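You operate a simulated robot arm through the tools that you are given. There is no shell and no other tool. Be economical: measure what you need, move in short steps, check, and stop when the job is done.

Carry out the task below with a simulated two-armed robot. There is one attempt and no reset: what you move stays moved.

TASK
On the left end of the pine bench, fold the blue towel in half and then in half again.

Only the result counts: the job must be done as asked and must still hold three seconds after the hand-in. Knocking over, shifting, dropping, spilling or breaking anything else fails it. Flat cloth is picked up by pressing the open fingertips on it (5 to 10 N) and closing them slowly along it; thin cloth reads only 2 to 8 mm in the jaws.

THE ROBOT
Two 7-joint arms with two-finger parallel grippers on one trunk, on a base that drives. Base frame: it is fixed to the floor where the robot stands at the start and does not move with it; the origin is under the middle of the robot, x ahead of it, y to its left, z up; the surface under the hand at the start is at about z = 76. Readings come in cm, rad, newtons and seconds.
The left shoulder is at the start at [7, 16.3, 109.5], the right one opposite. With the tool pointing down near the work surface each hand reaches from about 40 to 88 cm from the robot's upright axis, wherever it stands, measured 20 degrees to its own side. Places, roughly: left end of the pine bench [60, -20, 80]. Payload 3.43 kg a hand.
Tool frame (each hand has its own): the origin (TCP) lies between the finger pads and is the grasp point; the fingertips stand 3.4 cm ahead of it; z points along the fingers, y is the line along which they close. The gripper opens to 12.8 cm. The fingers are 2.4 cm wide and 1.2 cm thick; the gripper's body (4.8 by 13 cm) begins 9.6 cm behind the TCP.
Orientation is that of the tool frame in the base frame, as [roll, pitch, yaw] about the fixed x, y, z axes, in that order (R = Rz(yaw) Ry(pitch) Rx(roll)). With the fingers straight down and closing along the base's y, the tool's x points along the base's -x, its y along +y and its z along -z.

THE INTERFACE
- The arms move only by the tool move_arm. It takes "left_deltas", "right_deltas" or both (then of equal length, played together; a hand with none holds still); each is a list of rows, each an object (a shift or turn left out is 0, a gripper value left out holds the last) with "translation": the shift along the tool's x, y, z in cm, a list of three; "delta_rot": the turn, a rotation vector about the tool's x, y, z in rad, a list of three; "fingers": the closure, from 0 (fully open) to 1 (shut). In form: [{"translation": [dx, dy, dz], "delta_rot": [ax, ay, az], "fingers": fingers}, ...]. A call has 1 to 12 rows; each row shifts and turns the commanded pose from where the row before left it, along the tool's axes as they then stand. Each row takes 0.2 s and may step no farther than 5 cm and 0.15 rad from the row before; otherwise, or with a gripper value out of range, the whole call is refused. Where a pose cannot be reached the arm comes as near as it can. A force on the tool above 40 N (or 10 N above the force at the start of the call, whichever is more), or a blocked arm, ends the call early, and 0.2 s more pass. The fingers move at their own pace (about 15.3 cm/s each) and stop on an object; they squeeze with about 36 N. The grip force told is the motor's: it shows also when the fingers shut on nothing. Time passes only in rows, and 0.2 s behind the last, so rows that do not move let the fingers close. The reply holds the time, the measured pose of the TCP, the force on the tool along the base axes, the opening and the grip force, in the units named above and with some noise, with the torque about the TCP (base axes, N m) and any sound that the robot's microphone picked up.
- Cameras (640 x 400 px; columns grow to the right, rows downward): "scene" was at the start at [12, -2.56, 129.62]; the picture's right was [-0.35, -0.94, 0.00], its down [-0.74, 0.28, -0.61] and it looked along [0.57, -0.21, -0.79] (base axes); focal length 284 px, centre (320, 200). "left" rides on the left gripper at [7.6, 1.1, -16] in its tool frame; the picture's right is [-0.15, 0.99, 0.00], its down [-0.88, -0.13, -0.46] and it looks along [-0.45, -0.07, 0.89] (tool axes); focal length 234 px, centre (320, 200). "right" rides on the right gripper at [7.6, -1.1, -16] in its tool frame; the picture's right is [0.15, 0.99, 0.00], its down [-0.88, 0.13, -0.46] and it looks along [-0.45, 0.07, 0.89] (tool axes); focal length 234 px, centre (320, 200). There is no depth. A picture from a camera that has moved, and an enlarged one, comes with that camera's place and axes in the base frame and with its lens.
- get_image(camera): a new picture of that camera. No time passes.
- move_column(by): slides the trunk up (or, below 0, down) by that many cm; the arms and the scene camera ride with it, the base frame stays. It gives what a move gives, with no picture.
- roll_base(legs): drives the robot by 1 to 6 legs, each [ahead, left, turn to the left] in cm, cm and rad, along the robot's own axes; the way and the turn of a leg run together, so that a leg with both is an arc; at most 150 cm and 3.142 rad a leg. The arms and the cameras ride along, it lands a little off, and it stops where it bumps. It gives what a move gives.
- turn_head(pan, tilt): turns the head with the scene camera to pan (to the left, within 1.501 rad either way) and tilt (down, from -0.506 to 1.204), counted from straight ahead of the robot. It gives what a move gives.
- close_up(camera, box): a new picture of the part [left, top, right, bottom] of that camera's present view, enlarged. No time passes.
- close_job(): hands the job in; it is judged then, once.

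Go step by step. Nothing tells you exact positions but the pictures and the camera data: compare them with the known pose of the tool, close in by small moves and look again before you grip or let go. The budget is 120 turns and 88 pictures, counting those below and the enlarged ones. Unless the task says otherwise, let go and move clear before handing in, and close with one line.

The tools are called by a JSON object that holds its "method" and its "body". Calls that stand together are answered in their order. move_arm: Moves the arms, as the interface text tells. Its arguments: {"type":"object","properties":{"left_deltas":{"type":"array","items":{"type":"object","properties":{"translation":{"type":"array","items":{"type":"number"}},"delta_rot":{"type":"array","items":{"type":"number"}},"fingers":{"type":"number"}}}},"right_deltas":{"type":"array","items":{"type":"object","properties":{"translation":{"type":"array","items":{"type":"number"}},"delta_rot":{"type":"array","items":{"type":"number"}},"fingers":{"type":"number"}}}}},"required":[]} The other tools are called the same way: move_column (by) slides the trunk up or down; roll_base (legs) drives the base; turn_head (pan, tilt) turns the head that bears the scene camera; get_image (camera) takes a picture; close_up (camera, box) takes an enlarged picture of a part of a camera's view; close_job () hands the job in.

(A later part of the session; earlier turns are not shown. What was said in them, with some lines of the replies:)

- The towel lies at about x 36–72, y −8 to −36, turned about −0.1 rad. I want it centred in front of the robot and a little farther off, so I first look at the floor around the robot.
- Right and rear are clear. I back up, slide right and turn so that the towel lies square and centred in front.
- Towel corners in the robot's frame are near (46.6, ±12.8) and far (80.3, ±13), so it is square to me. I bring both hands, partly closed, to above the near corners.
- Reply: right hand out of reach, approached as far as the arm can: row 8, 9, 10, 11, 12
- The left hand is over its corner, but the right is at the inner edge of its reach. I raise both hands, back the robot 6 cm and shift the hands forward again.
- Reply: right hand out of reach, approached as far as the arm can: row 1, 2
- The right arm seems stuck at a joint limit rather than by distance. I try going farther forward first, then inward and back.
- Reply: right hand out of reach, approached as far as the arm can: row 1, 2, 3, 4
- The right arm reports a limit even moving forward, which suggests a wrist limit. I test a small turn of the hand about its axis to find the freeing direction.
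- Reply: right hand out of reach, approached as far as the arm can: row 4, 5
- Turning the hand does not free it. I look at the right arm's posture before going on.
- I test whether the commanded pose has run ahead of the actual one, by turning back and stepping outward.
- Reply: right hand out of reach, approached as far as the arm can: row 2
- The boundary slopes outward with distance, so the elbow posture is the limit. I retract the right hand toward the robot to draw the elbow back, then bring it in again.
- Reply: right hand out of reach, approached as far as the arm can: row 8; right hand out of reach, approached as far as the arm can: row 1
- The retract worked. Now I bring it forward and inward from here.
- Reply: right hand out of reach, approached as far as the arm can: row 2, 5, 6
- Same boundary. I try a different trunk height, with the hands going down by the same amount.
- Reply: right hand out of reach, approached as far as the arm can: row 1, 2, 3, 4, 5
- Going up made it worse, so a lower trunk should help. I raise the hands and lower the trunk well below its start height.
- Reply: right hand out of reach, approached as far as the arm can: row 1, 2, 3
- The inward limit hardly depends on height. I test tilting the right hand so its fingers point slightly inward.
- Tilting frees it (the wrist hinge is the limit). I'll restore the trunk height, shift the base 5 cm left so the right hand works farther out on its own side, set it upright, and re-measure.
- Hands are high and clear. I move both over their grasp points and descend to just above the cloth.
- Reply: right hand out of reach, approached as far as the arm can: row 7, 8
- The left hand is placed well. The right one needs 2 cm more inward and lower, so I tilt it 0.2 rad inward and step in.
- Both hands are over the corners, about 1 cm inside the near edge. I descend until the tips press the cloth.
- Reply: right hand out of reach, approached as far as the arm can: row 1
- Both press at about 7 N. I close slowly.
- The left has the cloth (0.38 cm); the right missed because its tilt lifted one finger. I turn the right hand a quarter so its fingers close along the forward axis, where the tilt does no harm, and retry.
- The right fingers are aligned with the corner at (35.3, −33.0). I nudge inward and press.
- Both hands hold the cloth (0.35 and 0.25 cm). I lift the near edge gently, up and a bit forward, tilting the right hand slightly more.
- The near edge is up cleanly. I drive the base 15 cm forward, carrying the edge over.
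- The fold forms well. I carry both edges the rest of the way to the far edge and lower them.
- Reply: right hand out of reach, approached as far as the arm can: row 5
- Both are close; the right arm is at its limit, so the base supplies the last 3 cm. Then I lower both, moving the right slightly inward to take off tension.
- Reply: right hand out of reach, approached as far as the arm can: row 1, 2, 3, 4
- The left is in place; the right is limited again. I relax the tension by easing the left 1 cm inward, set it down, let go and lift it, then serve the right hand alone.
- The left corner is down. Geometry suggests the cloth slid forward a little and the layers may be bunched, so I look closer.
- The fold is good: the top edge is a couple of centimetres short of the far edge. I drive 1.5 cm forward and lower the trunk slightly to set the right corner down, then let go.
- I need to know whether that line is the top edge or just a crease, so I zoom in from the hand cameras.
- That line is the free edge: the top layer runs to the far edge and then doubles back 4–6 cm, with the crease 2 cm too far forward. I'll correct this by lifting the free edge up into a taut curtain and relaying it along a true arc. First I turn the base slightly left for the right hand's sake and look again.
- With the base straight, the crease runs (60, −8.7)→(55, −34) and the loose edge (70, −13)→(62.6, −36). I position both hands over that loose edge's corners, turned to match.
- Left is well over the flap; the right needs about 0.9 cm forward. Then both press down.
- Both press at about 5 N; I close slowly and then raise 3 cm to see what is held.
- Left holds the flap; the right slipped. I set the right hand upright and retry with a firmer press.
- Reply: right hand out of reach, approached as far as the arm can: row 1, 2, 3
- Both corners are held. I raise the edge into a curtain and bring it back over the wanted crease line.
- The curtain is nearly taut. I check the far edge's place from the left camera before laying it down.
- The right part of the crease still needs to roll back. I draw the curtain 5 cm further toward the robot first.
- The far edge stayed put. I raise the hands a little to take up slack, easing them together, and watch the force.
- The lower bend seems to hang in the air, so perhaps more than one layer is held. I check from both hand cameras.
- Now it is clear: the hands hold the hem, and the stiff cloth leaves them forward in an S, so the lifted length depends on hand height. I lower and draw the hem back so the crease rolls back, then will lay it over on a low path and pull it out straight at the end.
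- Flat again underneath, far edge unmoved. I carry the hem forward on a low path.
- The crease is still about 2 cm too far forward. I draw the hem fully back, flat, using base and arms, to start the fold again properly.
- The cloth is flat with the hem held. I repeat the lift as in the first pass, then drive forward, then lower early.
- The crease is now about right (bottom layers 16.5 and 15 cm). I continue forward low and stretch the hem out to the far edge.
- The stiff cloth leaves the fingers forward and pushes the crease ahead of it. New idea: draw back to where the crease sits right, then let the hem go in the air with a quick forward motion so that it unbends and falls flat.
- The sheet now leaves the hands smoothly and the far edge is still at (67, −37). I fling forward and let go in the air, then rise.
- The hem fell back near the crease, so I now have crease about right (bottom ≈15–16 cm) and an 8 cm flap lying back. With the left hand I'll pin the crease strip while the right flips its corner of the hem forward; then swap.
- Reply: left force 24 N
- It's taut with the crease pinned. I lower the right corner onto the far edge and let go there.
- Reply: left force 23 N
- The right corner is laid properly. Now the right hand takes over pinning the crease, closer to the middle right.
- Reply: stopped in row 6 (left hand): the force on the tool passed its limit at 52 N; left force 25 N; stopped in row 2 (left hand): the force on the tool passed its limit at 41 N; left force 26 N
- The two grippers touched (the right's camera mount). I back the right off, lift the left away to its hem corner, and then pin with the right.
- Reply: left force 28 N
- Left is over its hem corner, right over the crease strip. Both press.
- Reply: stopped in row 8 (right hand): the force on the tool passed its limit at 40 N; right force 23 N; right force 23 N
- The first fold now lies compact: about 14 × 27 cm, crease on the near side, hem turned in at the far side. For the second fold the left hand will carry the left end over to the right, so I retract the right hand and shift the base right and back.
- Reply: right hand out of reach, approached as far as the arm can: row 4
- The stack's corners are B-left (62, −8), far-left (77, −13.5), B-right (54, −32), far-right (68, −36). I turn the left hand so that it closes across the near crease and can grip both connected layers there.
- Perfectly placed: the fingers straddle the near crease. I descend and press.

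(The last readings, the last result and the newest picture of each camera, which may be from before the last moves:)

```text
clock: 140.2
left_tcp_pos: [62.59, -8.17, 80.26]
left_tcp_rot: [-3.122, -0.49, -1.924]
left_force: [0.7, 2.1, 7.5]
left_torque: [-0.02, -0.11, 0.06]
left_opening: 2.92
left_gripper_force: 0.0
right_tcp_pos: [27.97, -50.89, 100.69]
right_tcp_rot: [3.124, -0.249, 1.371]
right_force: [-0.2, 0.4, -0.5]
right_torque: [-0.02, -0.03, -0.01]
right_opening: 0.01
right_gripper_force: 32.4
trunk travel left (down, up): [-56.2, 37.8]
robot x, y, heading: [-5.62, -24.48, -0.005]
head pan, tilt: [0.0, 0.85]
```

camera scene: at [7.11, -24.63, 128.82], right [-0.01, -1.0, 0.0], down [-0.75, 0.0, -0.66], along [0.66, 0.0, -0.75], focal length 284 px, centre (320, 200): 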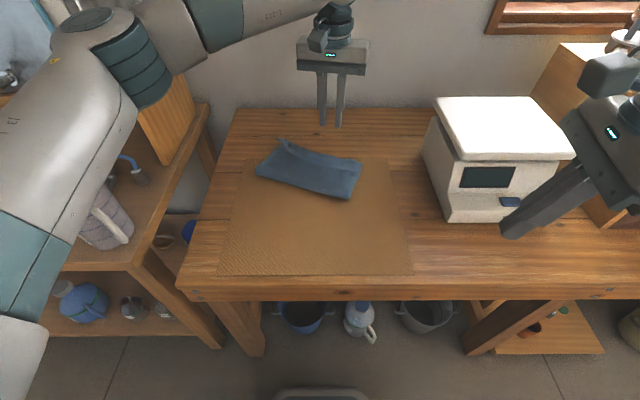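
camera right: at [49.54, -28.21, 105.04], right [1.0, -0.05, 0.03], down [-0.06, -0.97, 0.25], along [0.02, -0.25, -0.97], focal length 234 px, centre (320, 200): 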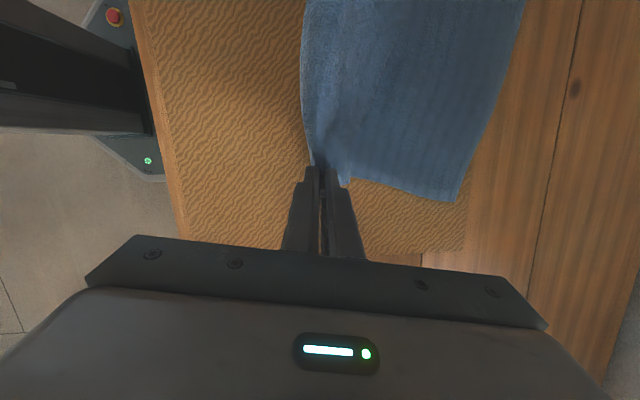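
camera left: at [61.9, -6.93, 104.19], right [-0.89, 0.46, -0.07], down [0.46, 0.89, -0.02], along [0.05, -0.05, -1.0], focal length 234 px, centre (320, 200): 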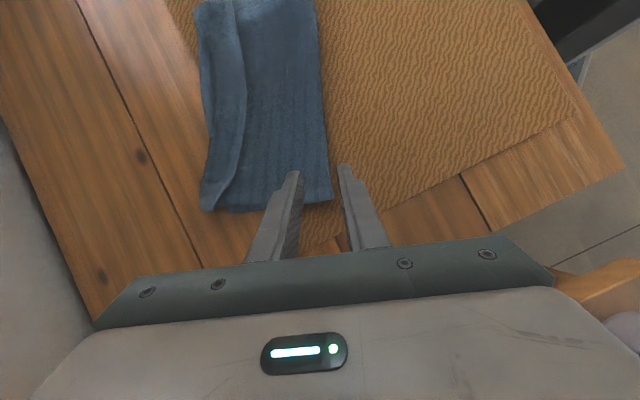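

Pressing at 7.5 N. I close slowly across the crease and lift a little to check.

{"method": "move_arm", "body": {"left_deltas": [{"fingers": 0.79}, {"fingers": 0.81}, {"fingers": 0.83}, {"fingers": 0.85}, {"fingers": 0.87}, {"fingers": 0.89}, {"fingers": 0.91}, {"fingers": 0.93}, {"fingers": 0.95}, {"fingers": 0.97}, {"fingers": 1.0}, {}]}}

{"method": "move_arm", "body": {"left_deltas": [{"translation": [-0.5, 0, -1.4]}, {"translation": [-0.2, 0, -1.5]}, {"translation": [-0.2, 0, -1.5]}, {}]}}

{"method": "get_image", "body": {"camera": "left"}}

```text
clock: 142.8
left_tcp_pos: [62.52, -8.35, 80.08]
left_tcp_rot: [-3.121, -0.492, -1.925]
left_force: [7.3, -2.9, 24.6]
left_torque: [-0.28, -0.37, 0.02]
left_opening: 0.44
left_gripper_force: 36.1
right_tcp_pos: [27.94, -51.02, 100.64]
right_tcp_rot: [3.125, -0.248, 1.37]
right_force: [1.2, -0.1, 0.2]
right_torque: [0.02, 0.02, -0.03]
right_opening: 0.0
right_gripper_force: 33.0
trunk travel left (down, up): [-56.2, 37.8]
robot x, y, heading: [-5.59, -24.55, -0.001]
head pan, tilt: [0.0, 0.85]
```

```text
clock: 143.8
left_tcp_pos: [63.77, -5.32, 82.19]
left_tcp_rot: [3.138, -0.503, -1.916]
left_force: [0.0, 0.0, 0.2]
left_torque: [-0.01, -0.01, 0.0]
left_opening: 0.41
left_gripper_force: 36.2
right_tcp_pos: [28.72, -50.62, 100.53]
right_tcp_rot: [3.129, -0.241, 1.367]
right_force: [-0.3, 0.2, -0.4]
right_torque: [0.03, -0.02, 0.05]
right_opening: 0.0
right_gripper_force: 33.1
trunk travel left (down, up): [-56.2, 37.8]
robot x, y, heading: [-5.86, -24.78, -0.004]
head pan, tilt: [0.0, 0.85]
```

```text
15 pictures are left
camera left: at [63.06, -3.91, 100.02], right [-0.89, 0.46, -0.07], down [0.46, 0.89, -0.02], along [0.05, -0.05, -1.0], focal length 234 px, centre (320, 200)
```

left: 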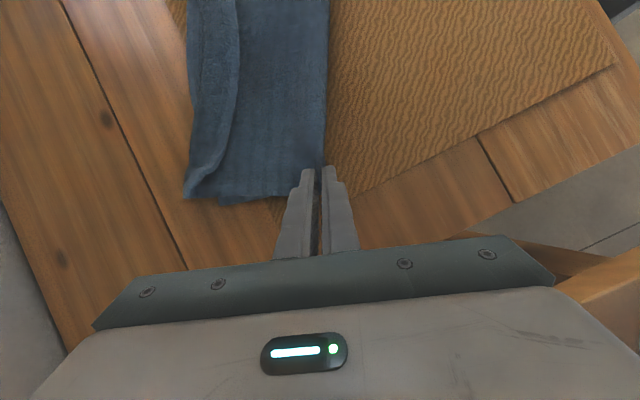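

It holds both layers (0.41 cm). I carry the crease corner over toward the right along an arc, untilting the hand on the way.

{"method": "move_arm", "body": {"left_deltas": [{"translation": [2.12, 0, -0.55], "delta_rot": [0, -0.05, 0]}, {"translation": [2.45, 0, -0.48], "delta_rot": [0, -0.05, 0]}, {"translation": [2.31, 0, -0.33], "delta_rot": [0, -0.05, 0]}, {"translation": [2.08, 0, 0.12], "delta_rot": [0, -0.05, 0]}, {"translation": [1.91, 0, 0.59], "delta_rot": [0, -0.05, 0]}, {"translation": [1.94, 0, 0.49], "delta_rot": [0, -0.05, 0]}, {"translation": [1.96, 0, 0.4], "delta_rot": [0, -0.05, 0]}, {"translation": [1.98, 0, 0.3], "delta_rot": [0, -0.05, 0]}, {}]}}

{"method": "close_up", "body": {"camera": "scene", "box": [220, 100, 420, 225]}}

```text
clock: 145.8
left_tcp_pos: [58.4, -19.87, 87.12]
left_tcp_rot: [3.14, -0.103, -1.917]
left_force: [-0.8, 1.1, -0.3]
left_torque: [-0.03, -0.03, 0.0]
left_opening: 0.43
left_gripper_force: 35.9
right_tcp_pos: [28.64, -50.48, 100.43]
right_tcp_rot: [3.13, -0.239, 1.369]
right_force: [0.5, 0.6, 0.5]
right_torque: [0.01, 0.01, 0.01]
right_opening: 0.02
right_gripper_force: 32.6
trunk travel left (down, up): [-56.2, 37.8]
robot x, y, heading: [-5.57, -24.46, -0.006]
head pan, tilt: [0.0, 0.85]
```

```text
3.20 times, centred on (320, 162) of scene
camera zoom: at [7.08, -24.54, 128.82], right [-0.01, -1.0, 0.0], down [-0.75, 0.0, -0.66], along [0.66, 0.0, -0.75], focal length 908 px, centre (320, 320)
```

zoom: 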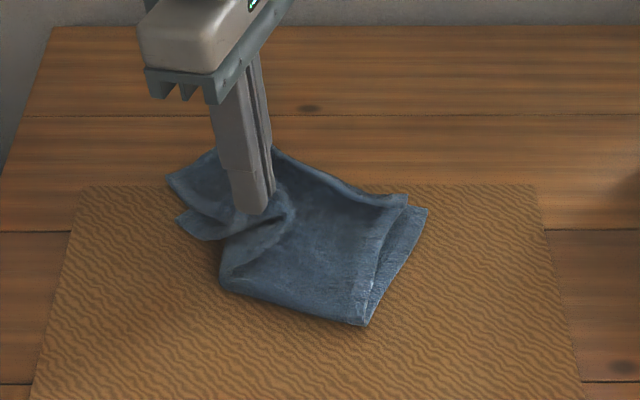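

The near side folds over well. I continue to the right end, set it down, release and rise.

{"method": "move_arm", "body": {"left_deltas": [{"translation": [1.74, 0, 0.17]}, {"translation": [1.68, 0, 0.77]}, {"translation": [1.64, 0, 1.17]}, {"translation": [1.62, 0, 1.37]}, {"translation": [1.7, 0, 1.56]}, {"translation": [1.7, 0, 1.3]}, {}, {"fingers": 0.95}, {"fingers": 0.88}, {"fingers": 0.8}, {}]}}

{"method": "move_arm", "body": {"left_deltas": [{"translation": [0, 0, -1.5]}, {"translation": [0, 0, -4]}, {"translation": [0, 0, -4.5]}, {"translation": [-4, 0, -2]}, {"translation": [-4, 0, 0]}, {"translation": [-4, 0, 0]}, {}]}}

{"method": "close_up", "body": {"camera": "scene", "box": [220, 100, 420, 225]}}

```text
clock: 148.2
left_tcp_pos: [54.9, -29.93, 81.85]
left_tcp_rot: [3.139, -0.103, -1.918]
left_force: [-0.5, -0.2, 1.4]
left_torque: [0.01, 0.01, -0.04]
left_opening: 2.53
left_gripper_force: 0.1
right_tcp_pos: [28.83, -50.52, 100.65]
right_tcp_rot: [3.13, -0.242, 1.368]
right_force: [0.3, 0.2, -0.3]
right_torque: [0.02, 0.0, 0.0]
right_opening: 0.0
right_gripper_force: 33.5
trunk travel left (down, up): [-56.2, 37.8]
robot x, y, heading: [-5.76, -24.66, -0.005]
head pan, tilt: [0.0, 0.85]
```

```text
clock: 149.8
left_tcp_pos: [59.25, -17.63, 92.65]
left_tcp_rot: [3.141, -0.103, -1.919]
left_force: [0.4, -0.5, 1.3]
left_torque: [0.04, 0.01, 0.01]
left_opening: 2.56
left_gripper_force: 0.0
right_tcp_pos: [28.81, -50.58, 100.56]
right_tcp_rot: [3.131, -0.241, 1.369]
right_force: [0.1, 0.0, 0.4]
right_torque: [0.04, 0.0, -0.02]
right_opening: 0.0
right_gripper_force: 33.1
trunk travel left (down, up): [-56.2, 37.8]
robot x, y, heading: [-5.98, -24.76, -0.004]
head pan, tilt: [0.0, 0.85]
```

```text
3.20 times, centred on (320, 162) of scene
camera zoom: at [7.07, -24.71, 128.82], right [-0.01, -1.0, 0.0], down [-0.75, 0.0, -0.66], along [0.66, 0.0, -0.75], focal length 908 px, centre (320, 320)
```

zoom: 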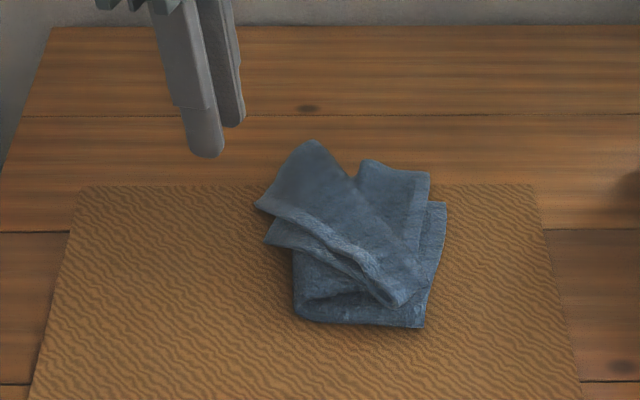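

The left half is over, but its far corner lags: loose corners at about (65.7, −19.4) and (61.6, −20.2) should swing over to (67, −36). I turn the left hand to grip that edge, where both layers show.

{"method": "move_arm", "body": {"left_deltas": [{"delta_rot": [0, -0.1, 0], "fingers": 0.78}, {"delta_rot": [0, 0, -0.144]}, {"delta_rot": [0, 0, -0.144]}, {"delta_rot": [0, 0, -0.144]}, {"delta_rot": [0, 0, -0.144]}, {"delta_rot": [0, 0, -0.144]}, {"delta_rot": [0, 0, -0.144]}, {"delta_rot": [0, 0, -0.144]}, {"delta_rot": [0, 0, -0.144]}, {}]}}

{"method": "move_arm", "body": {"left_deltas": [{"translation": [2.24, 1.37, 0]}, {"translation": [2.24, 1.37, 0]}, {"translation": [0, 0, 4]}, {"translation": [0, 0, 4]}, {}]}}

{"method": "get_image", "body": {"camera": "left"}}

{"method": "close_up", "body": {"camera": "scene", "box": [220, 100, 420, 225]}}

```text
clock: 152.0
left_tcp_pos: [59.27, -17.52, 92.56]
left_tcp_rot: [3.137, 0.0, -0.766]
left_force: [0.1, -0.3, 0.0]
left_torque: [0.01, 0.01, -0.01]
left_opening: 2.82
left_gripper_force: 0.1
right_tcp_pos: [28.79, -50.48, 100.65]
right_tcp_rot: [3.128, -0.242, 1.367]
right_force: [0.6, -0.5, -0.3]
right_torque: [0.0, 0.02, 0.0]
right_opening: 0.0
right_gripper_force: 33.7
trunk travel left (down, up): [-56.2, 37.8]
robot x, y, heading: [-5.89, -24.67, -0.007]
head pan, tilt: [0.0, 0.85]
```

```text
clock: 153.2
left_tcp_pos: [60.65, -22.58, 84.58]
left_tcp_rot: [3.138, 0.0, -0.766]
left_force: [-0.9, -0.3, -0.2]
left_torque: [-0.01, 0.05, 0.0]
left_opening: 2.85
left_gripper_force: 0.0
right_tcp_pos: [28.74, -50.45, 100.67]
right_tcp_rot: [3.131, -0.241, 1.369]
right_force: [0.4, 0.4, 0.2]
right_torque: [0.01, -0.01, -0.02]
right_opening: 0.0
right_gripper_force: 33.3
trunk travel left (down, up): [-56.2, 37.8]
robot x, y, heading: [-5.81, -24.5, -0.007]
head pan, tilt: [0.0, 0.85]
```

```text
12 pictures are left
camera left: at [65.36, -28.57, 100.73], right [-0.79, -0.61, 0.0], down [-0.54, 0.71, 0.45], along [-0.28, 0.36, -0.89], focal length 234 px, centre (320, 200)
```

left: 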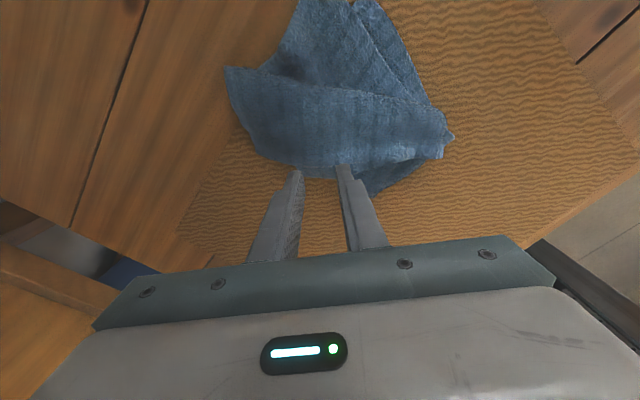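

```text
3.20 times, centred on (320, 162) of scene
camera zoom: at [7.03, -24.61, 128.83], right [-0.01, -1.0, 0.0], down [-0.75, 0.0, -0.66], along [0.66, 0.0, -0.75], focal length 908 px, centre (320, 320)
```

zoom: 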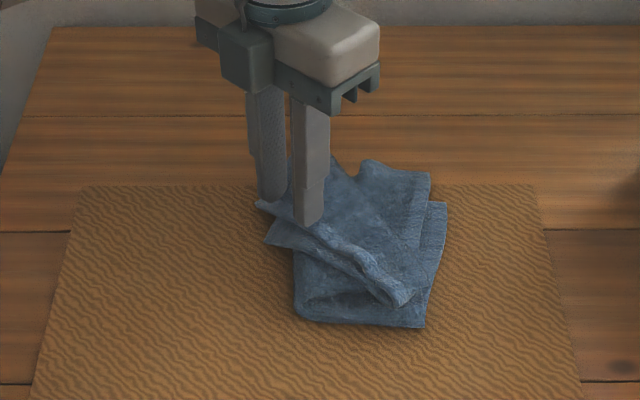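

The fingertips would land right at the edge, so I shift 1.1 cm inward and 0.7 cm along the edge, then descend to press.

{"method": "move_arm", "body": {"left_deltas": [{"translation": [1.1, 0.7, 0.8]}, {"translation": [0, 0, 0.8]}, {"translation": [0, 0, 0.6]}, {}]}}

```text
clock: 154.2
left_tcp_pos: [60.79, -24.0, 82.4]
left_tcp_rot: [3.138, 0.0, -0.768]
left_force: [-0.5, -0.6, 1.1]
left_torque: [0.02, -0.01, 0.01]
left_opening: 2.82
left_gripper_force: 0.2
right_tcp_pos: [28.73, -50.48, 100.46]
right_tcp_rot: [3.13, -0.241, 1.368]
right_force: [-0.1, -0.9, 0.2]
right_torque: [0.0, -0.03, 0.01]
right_opening: 0.0
right_gripper_force: 32.8
trunk travel left (down, up): [-56.2, 37.8]
robot x, y, heading: [-5.77, -24.12, -0.01]
head pan, tilt: [0.0, 0.85]
```

{"method": "move_arm", "body": {"left_deltas": [{"translation": [0, 0, 0.5]}, {"translation": [0, 0, 0.4]}, {}]}}

```text
clock: 155.0
left_tcp_pos: [60.82, -23.81, 81.64]
left_tcp_rot: [3.137, 0.001, -0.764]
left_force: [1.4, -0.3, 6.7]
left_torque: [-0.07, 0.04, -0.02]
left_opening: 2.74
left_gripper_force: 0.1
right_tcp_pos: [28.69, -50.42, 100.57]
right_tcp_rot: [3.13, -0.24, 1.366]
right_force: [-0.6, -0.3, 0.8]
right_torque: [0.0, -0.01, 0.01]
right_opening: 0.0
right_gripper_force: 32.9
trunk travel left (down, up): [-56.2, 37.8]
robot x, y, heading: [-5.88, -24.18, 0.0]
head pan, tilt: [0.0, 0.85]
```

{"method": "move_arm", "body": {"left_deltas": [{"fingers": 0.8}, {"fingers": 0.82}, {"fingers": 0.84}, {"fingers": 0.86}, {"fingers": 0.88}, {"fingers": 0.9}, {"fingers": 0.92}, {"fingers": 0.94}, {"fingers": 0.96}, {"fingers": 0.98}, {"fingers": 1.0}, {}]}}

{"method": "move_arm", "body": {"left_deltas": [{"translation": [0, 0, -1.5]}, {"translation": [1.43, 0.4, -1.3], "delta_rot": [0, 0, 0.09]}, {"translation": [1.46, 0.27, -1.3], "delta_rot": [0, 0, 0.09]}, {"translation": [1.48, 0.14, -1], "delta_rot": [0, 0, 0.09]}, {"translation": [1.48, 0.01, -0.5], "delta_rot": [0, 0, 0.09]}, {"translation": [1.2, 0.8, 0], "delta_rot": [0, 0, 0.09]}, {"translation": [1.27, 0.68, 0], "delta_rot": [0, 0, 0.09]}, {"translation": [1.33, 0.57, 0], "delta_rot": [0, 0, 0.09]}, {"translation": [1.37, 0.45, 0], "delta_rot": [0, 0, 0.09]}, {}]}}

{"method": "close_up", "body": {"camera": "scene", "box": [220, 100, 420, 225]}}

```text
clock: 157.6
left_tcp_pos: [60.83, -23.84, 81.54]
left_tcp_rot: [3.137, 0.001, -0.765]
left_force: [-1.6, -1.1, 6.1]
left_torque: [-0.07, 0.0, 0.0]
left_opening: 0.71
left_gripper_force: 36.6
right_tcp_pos: [28.58, -50.62, 100.4]
right_tcp_rot: [3.129, -0.24, 1.369]
right_force: [-0.3, -0.1, -0.4]
right_torque: [0.0, -0.02, -0.01]
right_opening: 0.0
right_gripper_force: 32.9
trunk travel left (down, up): [-56.2, 37.8]
robot x, y, heading: [-5.72, -24.45, -0.002]
head pan, tilt: [0.0, 0.85]
```

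```text
clock: 159.8
left_tcp_pos: [63.08, -34.71, 87.1]
left_tcp_rot: [3.138, -0.002, -1.486]
left_force: [0.1, -0.2, -0.5]
left_torque: [0.01, -0.02, 0.06]
left_opening: 0.59
left_gripper_force: 36.4
right_tcp_pos: [28.69, -50.46, 100.55]
right_tcp_rot: [3.128, -0.24, 1.369]
right_force: [0.1, 0.1, -0.3]
right_torque: [-0.02, 0.01, 0.02]
right_opening: 0.0
right_gripper_force: 33.1
trunk travel left (down, up): [-56.2, 37.8]
robot x, y, heading: [-5.77, -24.76, -0.004]
head pan, tilt: [0.0, 0.85]
```

```text
3.20 times, centred on (320, 162) of scene
camera zoom: at [7.09, -24.58, 128.82], right [-0.01, -1.0, 0.0], down [-0.75, 0.0, -0.66], along [0.66, 0.0, -0.75], focal length 908 px, centre (320, 320)
```

zoom: 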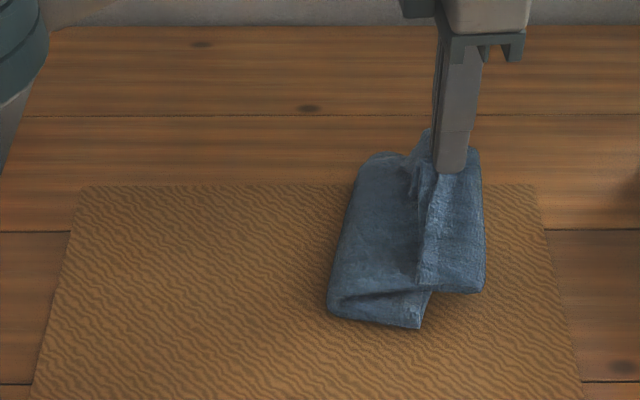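

Both layers came over (0.6–0.7 cm in the jaws), but they bulge some 4 cm past the right end. I draw the held edge 4 cm back left, set it down and release.

{"method": "move_arm", "body": {"left_deltas": [{"translation": [-1.3, 0, -0.3]}, {"translation": [-1.3, 0, 0]}, {"translation": [-1.4, 0, 0]}, {"translation": [0, 0, 1.3]}, {"translation": [0, 0, 1.3]}, {"translation": [0, 0, 1.2]}, {}]}}

{"method": "close_up", "body": {"camera": "scene", "box": [220, 100, 420, 225]}}

```text
clock: 161.4
left_tcp_pos: [62.68, -30.77, 83.62]
left_tcp_rot: [3.14, -0.001, -1.487]
left_force: [0.4, -0.4, -0.3]
left_torque: [0.05, -0.05, 0.07]
left_opening: 0.57
left_gripper_force: 35.9
right_tcp_pos: [28.77, -50.5, 100.6]
right_tcp_rot: [3.128, -0.239, 1.367]
right_force: [-0.4, -0.1, -0.3]
right_torque: [-0.02, -0.03, 0.02]
right_opening: 0.01
right_gripper_force: 33.2
trunk travel left (down, up): [-56.2, 37.8]
robot x, y, heading: [-5.59, -24.93, -0.005]
head pan, tilt: [0.0, 0.85]
```

```text
3.20 times, centred on (320, 162) of scene
camera zoom: at [7.06, -24.63, 128.82], right [-0.01, -1.0, 0.0], down [-0.75, 0.0, -0.66], along [0.66, 0.0, -0.75], focal length 908 px, centre (320, 320)
```

zoom: 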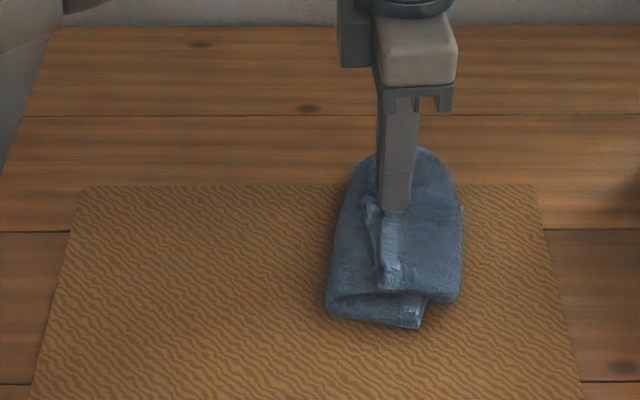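

It is now a compact packet of roughly 10–11 × 14 cm. I lower slightly, release and move clear.

{"method": "move_arm", "body": {"left_deltas": [{"translation": [0, 0, 0.8]}, {}, {"fingers": 0.93}, {"fingers": 0.88}, {"fingers": 0.8}, {}, {"translation": [0, 0, -1.5]}, {"translation": [0, 0, -4]}, {"translation": [0, 0, -4]}, {"translation": [-4, 0, 0]}, {"translation": [-4, 0, 0]}, {"translation": [-4, 0, 0]}]}}

{"method": "close_up", "body": {"camera": "scene", "box": [220, 100, 420, 225]}}

```text
clock: 164.0
left_tcp_pos: [61.78, -18.62, 92.4]
left_tcp_rot: [3.138, -0.006, -1.486]
left_force: [0.4, 0.0, 0.1]
left_torque: [-0.02, 0.0, 0.01]
left_opening: 2.58
left_gripper_force: 0.0
right_tcp_pos: [28.65, -50.42, 100.63]
right_tcp_rot: [3.129, -0.239, 1.368]
right_force: [-0.1, 1.0, 0.2]
right_torque: [-0.06, 0.01, 0.01]
right_opening: 0.0
right_gripper_force: 32.8
trunk travel left (down, up): [-56.2, 37.8]
robot x, y, heading: [-5.54, -24.6, -0.009]
head pan, tilt: [0.0, 0.85]
```

```text
3.20 times, centred on (320, 162) of scene
camera zoom: at [7.06, -24.45, 128.83], right [-0.01, -1.0, 0.0], down [-0.75, 0.0, -0.66], along [0.66, 0.0, -0.75], focal length 908 px, centre (320, 320)
```

zoom: 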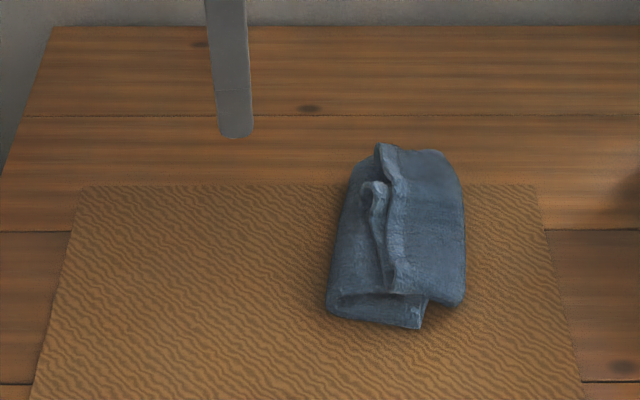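

The packet is compact but the crease sits too far right (lower half only about 7 cm wide). I regrip the raised nub of the end edge, draw it back left to roll the crease out to the middle, and relay it.

{"method": "move_arm", "body": {"left_deltas": [{"translation": [3.4, 0, 0]}, {"translation": [3.4, 0, 0]}, {"translation": [3.5, -0.3, 0]}, {"translation": [0, 0, 4]}, {"translation": [0, 0, 4]}, {"translation": [0, 0, 1.2]}, {"fingers": 0.85}, {"fingers": 0.9}, {"fingers": 0.95}, {"fingers": 1.0}, {}, {}]}}

{"method": "move_arm", "body": {"left_deltas": [{"translation": [0, 0, -1.5]}, {"translation": [-1.5, 0, -1]}, {"translation": [-1.8, -0.5, 0]}, {"translation": [-1.8, -0.5, 0]}, {"translation": [-1.8, -0.5, 0]}, {"translation": [-1.8, -0.5, 0]}, {"translation": [-1.8, -0.5, 0]}, {}]}}

{"method": "close_up", "body": {"camera": "scene", "box": [220, 100, 420, 225]}}

```text
clock: 166.6
left_tcp_pos: [63.05, -29.04, 83.19]
left_tcp_rot: [3.138, -0.002, -1.486]
left_force: [0.5, -0.4, -0.2]
left_torque: [0.0, 0.03, -0.04]
left_opening: 0.45
left_gripper_force: 35.9
right_tcp_pos: [28.88, -50.57, 100.52]
right_tcp_rot: [3.13, -0.242, 1.369]
right_force: [0.3, 0.6, 0.1]
right_torque: [0.01, 0.0, 0.0]
right_opening: 0.02
right_gripper_force: 33.3
trunk travel left (down, up): [-56.2, 37.8]
robot x, y, heading: [-5.62, -24.65, -0.007]
head pan, tilt: [0.0, 0.85]
```

```text
clock: 168.4
left_tcp_pos: [64.53, -18.42, 85.51]
left_tcp_rot: [3.139, -0.002, -1.485]
left_force: [-0.7, -0.3, 0.2]
left_torque: [0.0, 0.0, -0.01]
left_opening: 0.45
left_gripper_force: 36.1
right_tcp_pos: [28.72, -50.53, 100.52]
right_tcp_rot: [3.13, -0.241, 1.368]
right_force: [0.5, -0.8, -0.6]
right_torque: [0.01, -0.01, 0.03]
right_opening: 0.0
right_gripper_force: 33.2
trunk travel left (down, up): [-56.2, 37.8]
robot x, y, heading: [-5.94, -24.52, -0.008]
head pan, tilt: [0.0, 0.85]
```

```text
3.20 times, centred on (320, 162) of scene
camera zoom: at [7.08, -24.67, 128.82], right [-0.01, -1.0, 0.0], down [-0.75, 0.0, -0.66], along [0.66, 0.0, -0.75], focal length 908 px, centre (320, 320)
```

zoom: 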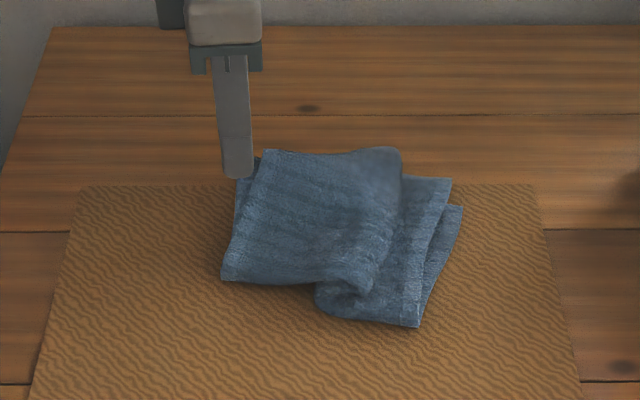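

The end edge came back but the crease hasn't rolled yet. I pull further left and up, then return to mid-way with the hand tilting outward, and lower.

{"method": "move_arm", "body": {"left_deltas": [{"translation": [-1.6, -0.74, -0.7]}, {"translation": [-1.6, -0.74, -0.7]}, {"translation": [-1.6, -0.74, -0.5]}, {"translation": [-1.6, -0.74, 0]}, {}, {}]}}

{"method": "move_arm", "body": {"left_deltas": [{"translation": [1.75, 0.81, -0.5], "delta_rot": [0, -0.05, 0]}, {"translation": [1.75, 0.81, -0.5], "delta_rot": [0, -0.05, 0]}, {"translation": [1.75, 0.81, -0.2], "delta_rot": [0, -0.05, 0]}, {"translation": [1.75, 0.81, -0.25], "delta_rot": [0, -0.05, 0]}, {"translation": [1.75, 0.81, -0.35], "delta_rot": [0, -0.05, 0]}, {"translation": [1.75, 0.81, -0.4], "delta_rot": [0, -0.05, 0]}, {"translation": [1.75, 0.81, -0.4], "delta_rot": [0, -0.05, 0]}, {}]}}

{"method": "close_up", "body": {"camera": "scene", "box": [220, 100, 420, 225]}}

```text
clock: 169.8
left_tcp_pos: [66.99, -11.79, 87.43]
left_tcp_rot: [3.137, -0.001, -1.484]
left_force: [-0.8, 0.2, -0.1]
left_torque: [0.02, 0.02, -0.01]
left_opening: 0.47
left_gripper_force: 35.5
right_tcp_pos: [28.73, -50.47, 100.44]
right_tcp_rot: [3.129, -0.242, 1.369]
right_force: [0.1, 0.3, -0.1]
right_torque: [0.01, -0.02, 0.02]
right_opening: 0.02
right_gripper_force: 33.0
trunk travel left (down, up): [-56.2, 37.8]
robot x, y, heading: [-5.68, -24.73, -0.005]
head pan, tilt: [0.0, 0.85]
```

```text
clock: 171.6
left_tcp_pos: [62.37, -24.44, 88.36]
left_tcp_rot: [3.139, 0.346, -1.487]
left_force: [0.5, 0.0, -0.5]
left_torque: [-0.02, 0.04, -0.02]
left_opening: 0.43
left_gripper_force: 35.8
right_tcp_pos: [28.81, -50.45, 100.67]
right_tcp_rot: [3.127, -0.239, 1.367]
right_force: [0.4, -0.2, -0.6]
right_torque: [-0.03, -0.02, -0.02]
right_opening: 0.01
right_gripper_force: 33.2
trunk travel left (down, up): [-56.2, 37.8]
robot x, y, heading: [-5.65, -24.75, -0.005]
head pan, tilt: [0.0, 0.85]
```

```text
3.20 times, centred on (320, 162) of scene
camera zoom: at [7.09, -24.53, 128.82], right [-0.01, -1.0, 0.0], down [-0.75, 0.0, -0.66], along [0.66, 0.0, -0.75], focal length 908 px, centre (320, 320)
```

zoom: 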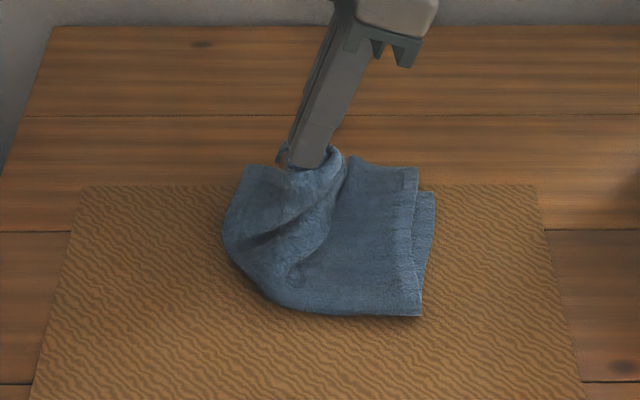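

That works: with the hand tilted outward the crease sits at the middle. I continue to the right end, tilting more and lowering.

{"method": "move_arm", "body": {"left_deltas": [{"translation": [1.32, 0.33, -0.48], "delta_rot": [0, -0.036, 0]}, {"translation": [1.41, 0.33, -0.24], "delta_rot": [0, -0.036, 0]}, {"translation": [1.52, 0.33, -0.02], "delta_rot": [0, -0.036, 0]}, {"translation": [1.7, 0.33, 0.29], "delta_rot": [0, -0.036, 0]}, {"translation": [1.85, 0.33, 0.49], "delta_rot": [0, -0.036, 0]}, {"translation": [1.96, 0.33, 0.6], "delta_rot": [0, -0.036, 0]}, {"translation": [2.0, 0.33, 0.5], "delta_rot": [0, -0.036, 0]}, {}]}}

{"method": "close_up", "body": {"camera": "scene", "box": [220, 100, 420, 225]}}

```text
clock: 173.4
left_tcp_pos: [60.64, -33.08, 82.43]
left_tcp_rot: [3.139, 0.58, -1.486]
left_force: [0.2, -0.4, 1.3]
left_torque: [-0.02, 0.05, 0.03]
left_opening: 0.47
left_gripper_force: 35.6
left hand out of reach, approached as far as the arm can: row 7
right_tcp_pos: [28.8, -50.61, 100.53]
right_tcp_rot: [3.129, -0.241, 1.368]
right_force: [0.1, 0.4, -0.1]
right_torque: [0.02, 0.0, -0.02]
right_opening: 0.01
right_gripper_force: 32.8
trunk travel left (down, up): [-56.2, 37.8]
robot x, y, heading: [-5.82, -24.76, -0.008]
head pan, tilt: [0.0, 0.85]
```

```text
3.20 times, centred on (320, 162) of scene
camera zoom: at [7.05, -24.67, 128.83], right [-0.01, -1.0, 0.0], down [-0.75, 0.0, -0.66], along [0.66, 0.0, -0.75], focal length 908 px, centre (320, 320)
```

zoom: 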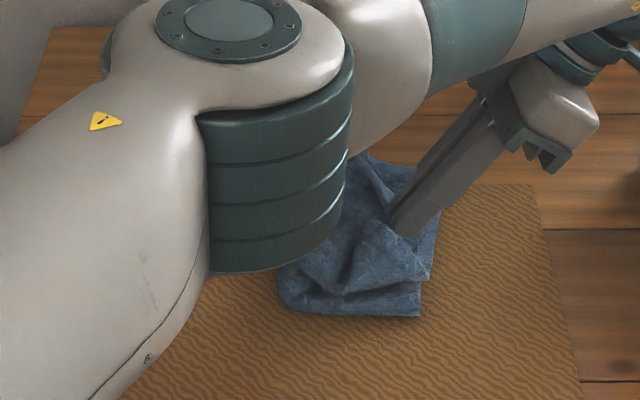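

The end edge is over the right end. I release, withdraw along the fingers, then rise.

{"method": "move_arm", "body": {"left_deltas": [{"fingers": 0.94}, {"fingers": 0.88}, {"fingers": 0.8}, {"fingers": 0.76}, {}, {"translation": [0, 0, -1.5]}, {"translation": [0, 0, -2]}, {"translation": [-2.2, 0, -3.3]}, {"translation": [-2.2, 0, -3.3]}, {"translation": [-2.2, 0, -3.3], "delta_rot": [0, 0.1, 0]}, {"delta_rot": [0, 0.12, 0]}, {"delta_rot": [0, 0.12, 0]}]}}

{"method": "move_arm", "body": {"left_deltas": [{"translation": [-4, 0, -1], "delta_rot": [0, 0.12, 0]}, {"translation": [-4, 0, 0], "delta_rot": [0, 0.12, 0]}, {"translation": [-4, 0, 0]}, {"translation": [-4, 0, 0]}, {}]}}

{"method": "get_image", "body": {"camera": "scene"}}

```text
clock: 176.0
left_tcp_pos: [60.69, -32.78, 95.82]
left_tcp_rot: [3.137, 0.255, -1.488]
left_force: [0.5, -0.1, 0.0]
left_torque: [-0.02, 0.0, 0.02]
left_opening: 3.06
left_gripper_force: 0.0
left hand out of reach, approached as far as the arm can: row 6, 7
right_tcp_pos: [28.64, -50.52, 100.57]
right_tcp_rot: [3.128, -0.24, 1.367]
right_force: [-0.7, 0.7, 0.5]
right_torque: [-0.02, 0.03, -0.03]
right_opening: 0.01
right_gripper_force: 33.2
trunk travel left (down, up): [-56.2, 37.8]
robot x, y, heading: [-5.37, -24.61, -0.009]
head pan, tilt: [0.0, 0.85]
```

```text
clock: 177.2
left_tcp_pos: [59.34, -17.44, 98.45]
left_tcp_rot: [3.139, 0.019, -1.486]
left_force: [0.4, 0.2, -0.2]
left_torque: [0.03, -0.04, 0.01]
left_opening: 3.1
left_gripper_force: 0.1
right_tcp_pos: [28.71, -50.63, 100.59]
right_tcp_rot: [3.128, -0.242, 1.369]
right_force: [0.3, -0.4, -0.2]
right_torque: [0.04, -0.01, 0.0]
right_opening: 0.0
right_gripper_force: 33.1
trunk travel left (down, up): [-56.2, 37.8]
robot x, y, heading: [-5.62, -24.72, -0.004]
head pan, tilt: [0.0, 0.85]
```

```text
4 pictures are left
camera scene: at [7.09, -24.78, 128.82], right [-0.01, -1.0, 0.0], down [-0.75, 0.0, -0.66], along [0.66, 0.0, -0.75], focal length 284 px, centre (320, 200)
```

scene: 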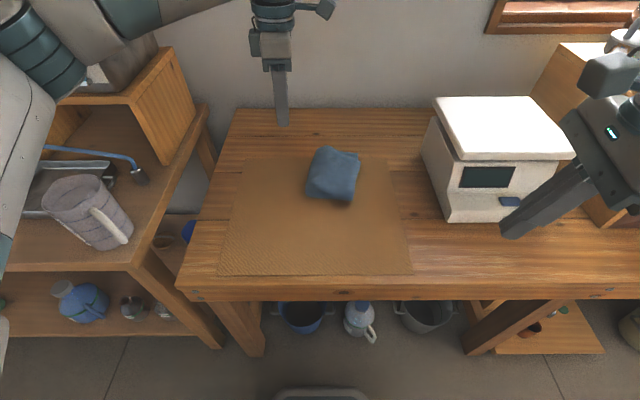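

{"method": "close_up", "body": {"camera": "scene", "box": [270, 125, 400, 220]}}

```text
4.21 times, centred on (335, 172) of scene
camera zoom: at [7.09, -24.78, 128.82], right [-0.01, -1.0, 0.0], down [-0.75, 0.0, -0.66], along [0.66, 0.0, -0.75], focal length 1195 px, centre (257, 316)
```

zoom: 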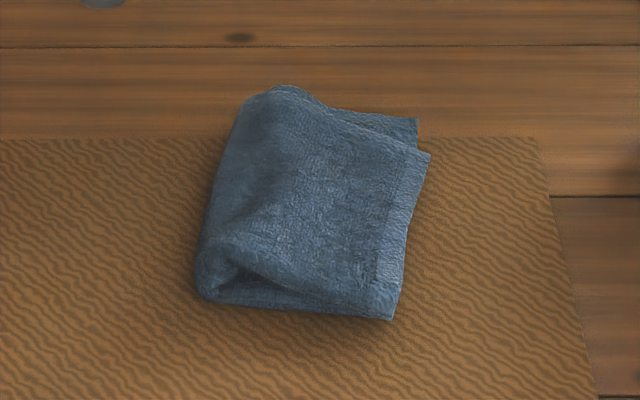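

The towel lies as a neat packet of about 13 × 14 cm with its ends lined up on the right. Both hands are clear and nothing else has moved, so I hand in.

{"method": "close_job", "body": {}}

```text
The job is handed in.
```

I folded the blue towel in half and then in half again. It lies on the left end of the pine bench as a packet about 13 × 14 cm. The folds aren't perfect: after the first fold the far hem stayed turned in by 3–4 cm. Nothing else was knocked over or moved as far as I could see, and both hands are clear.
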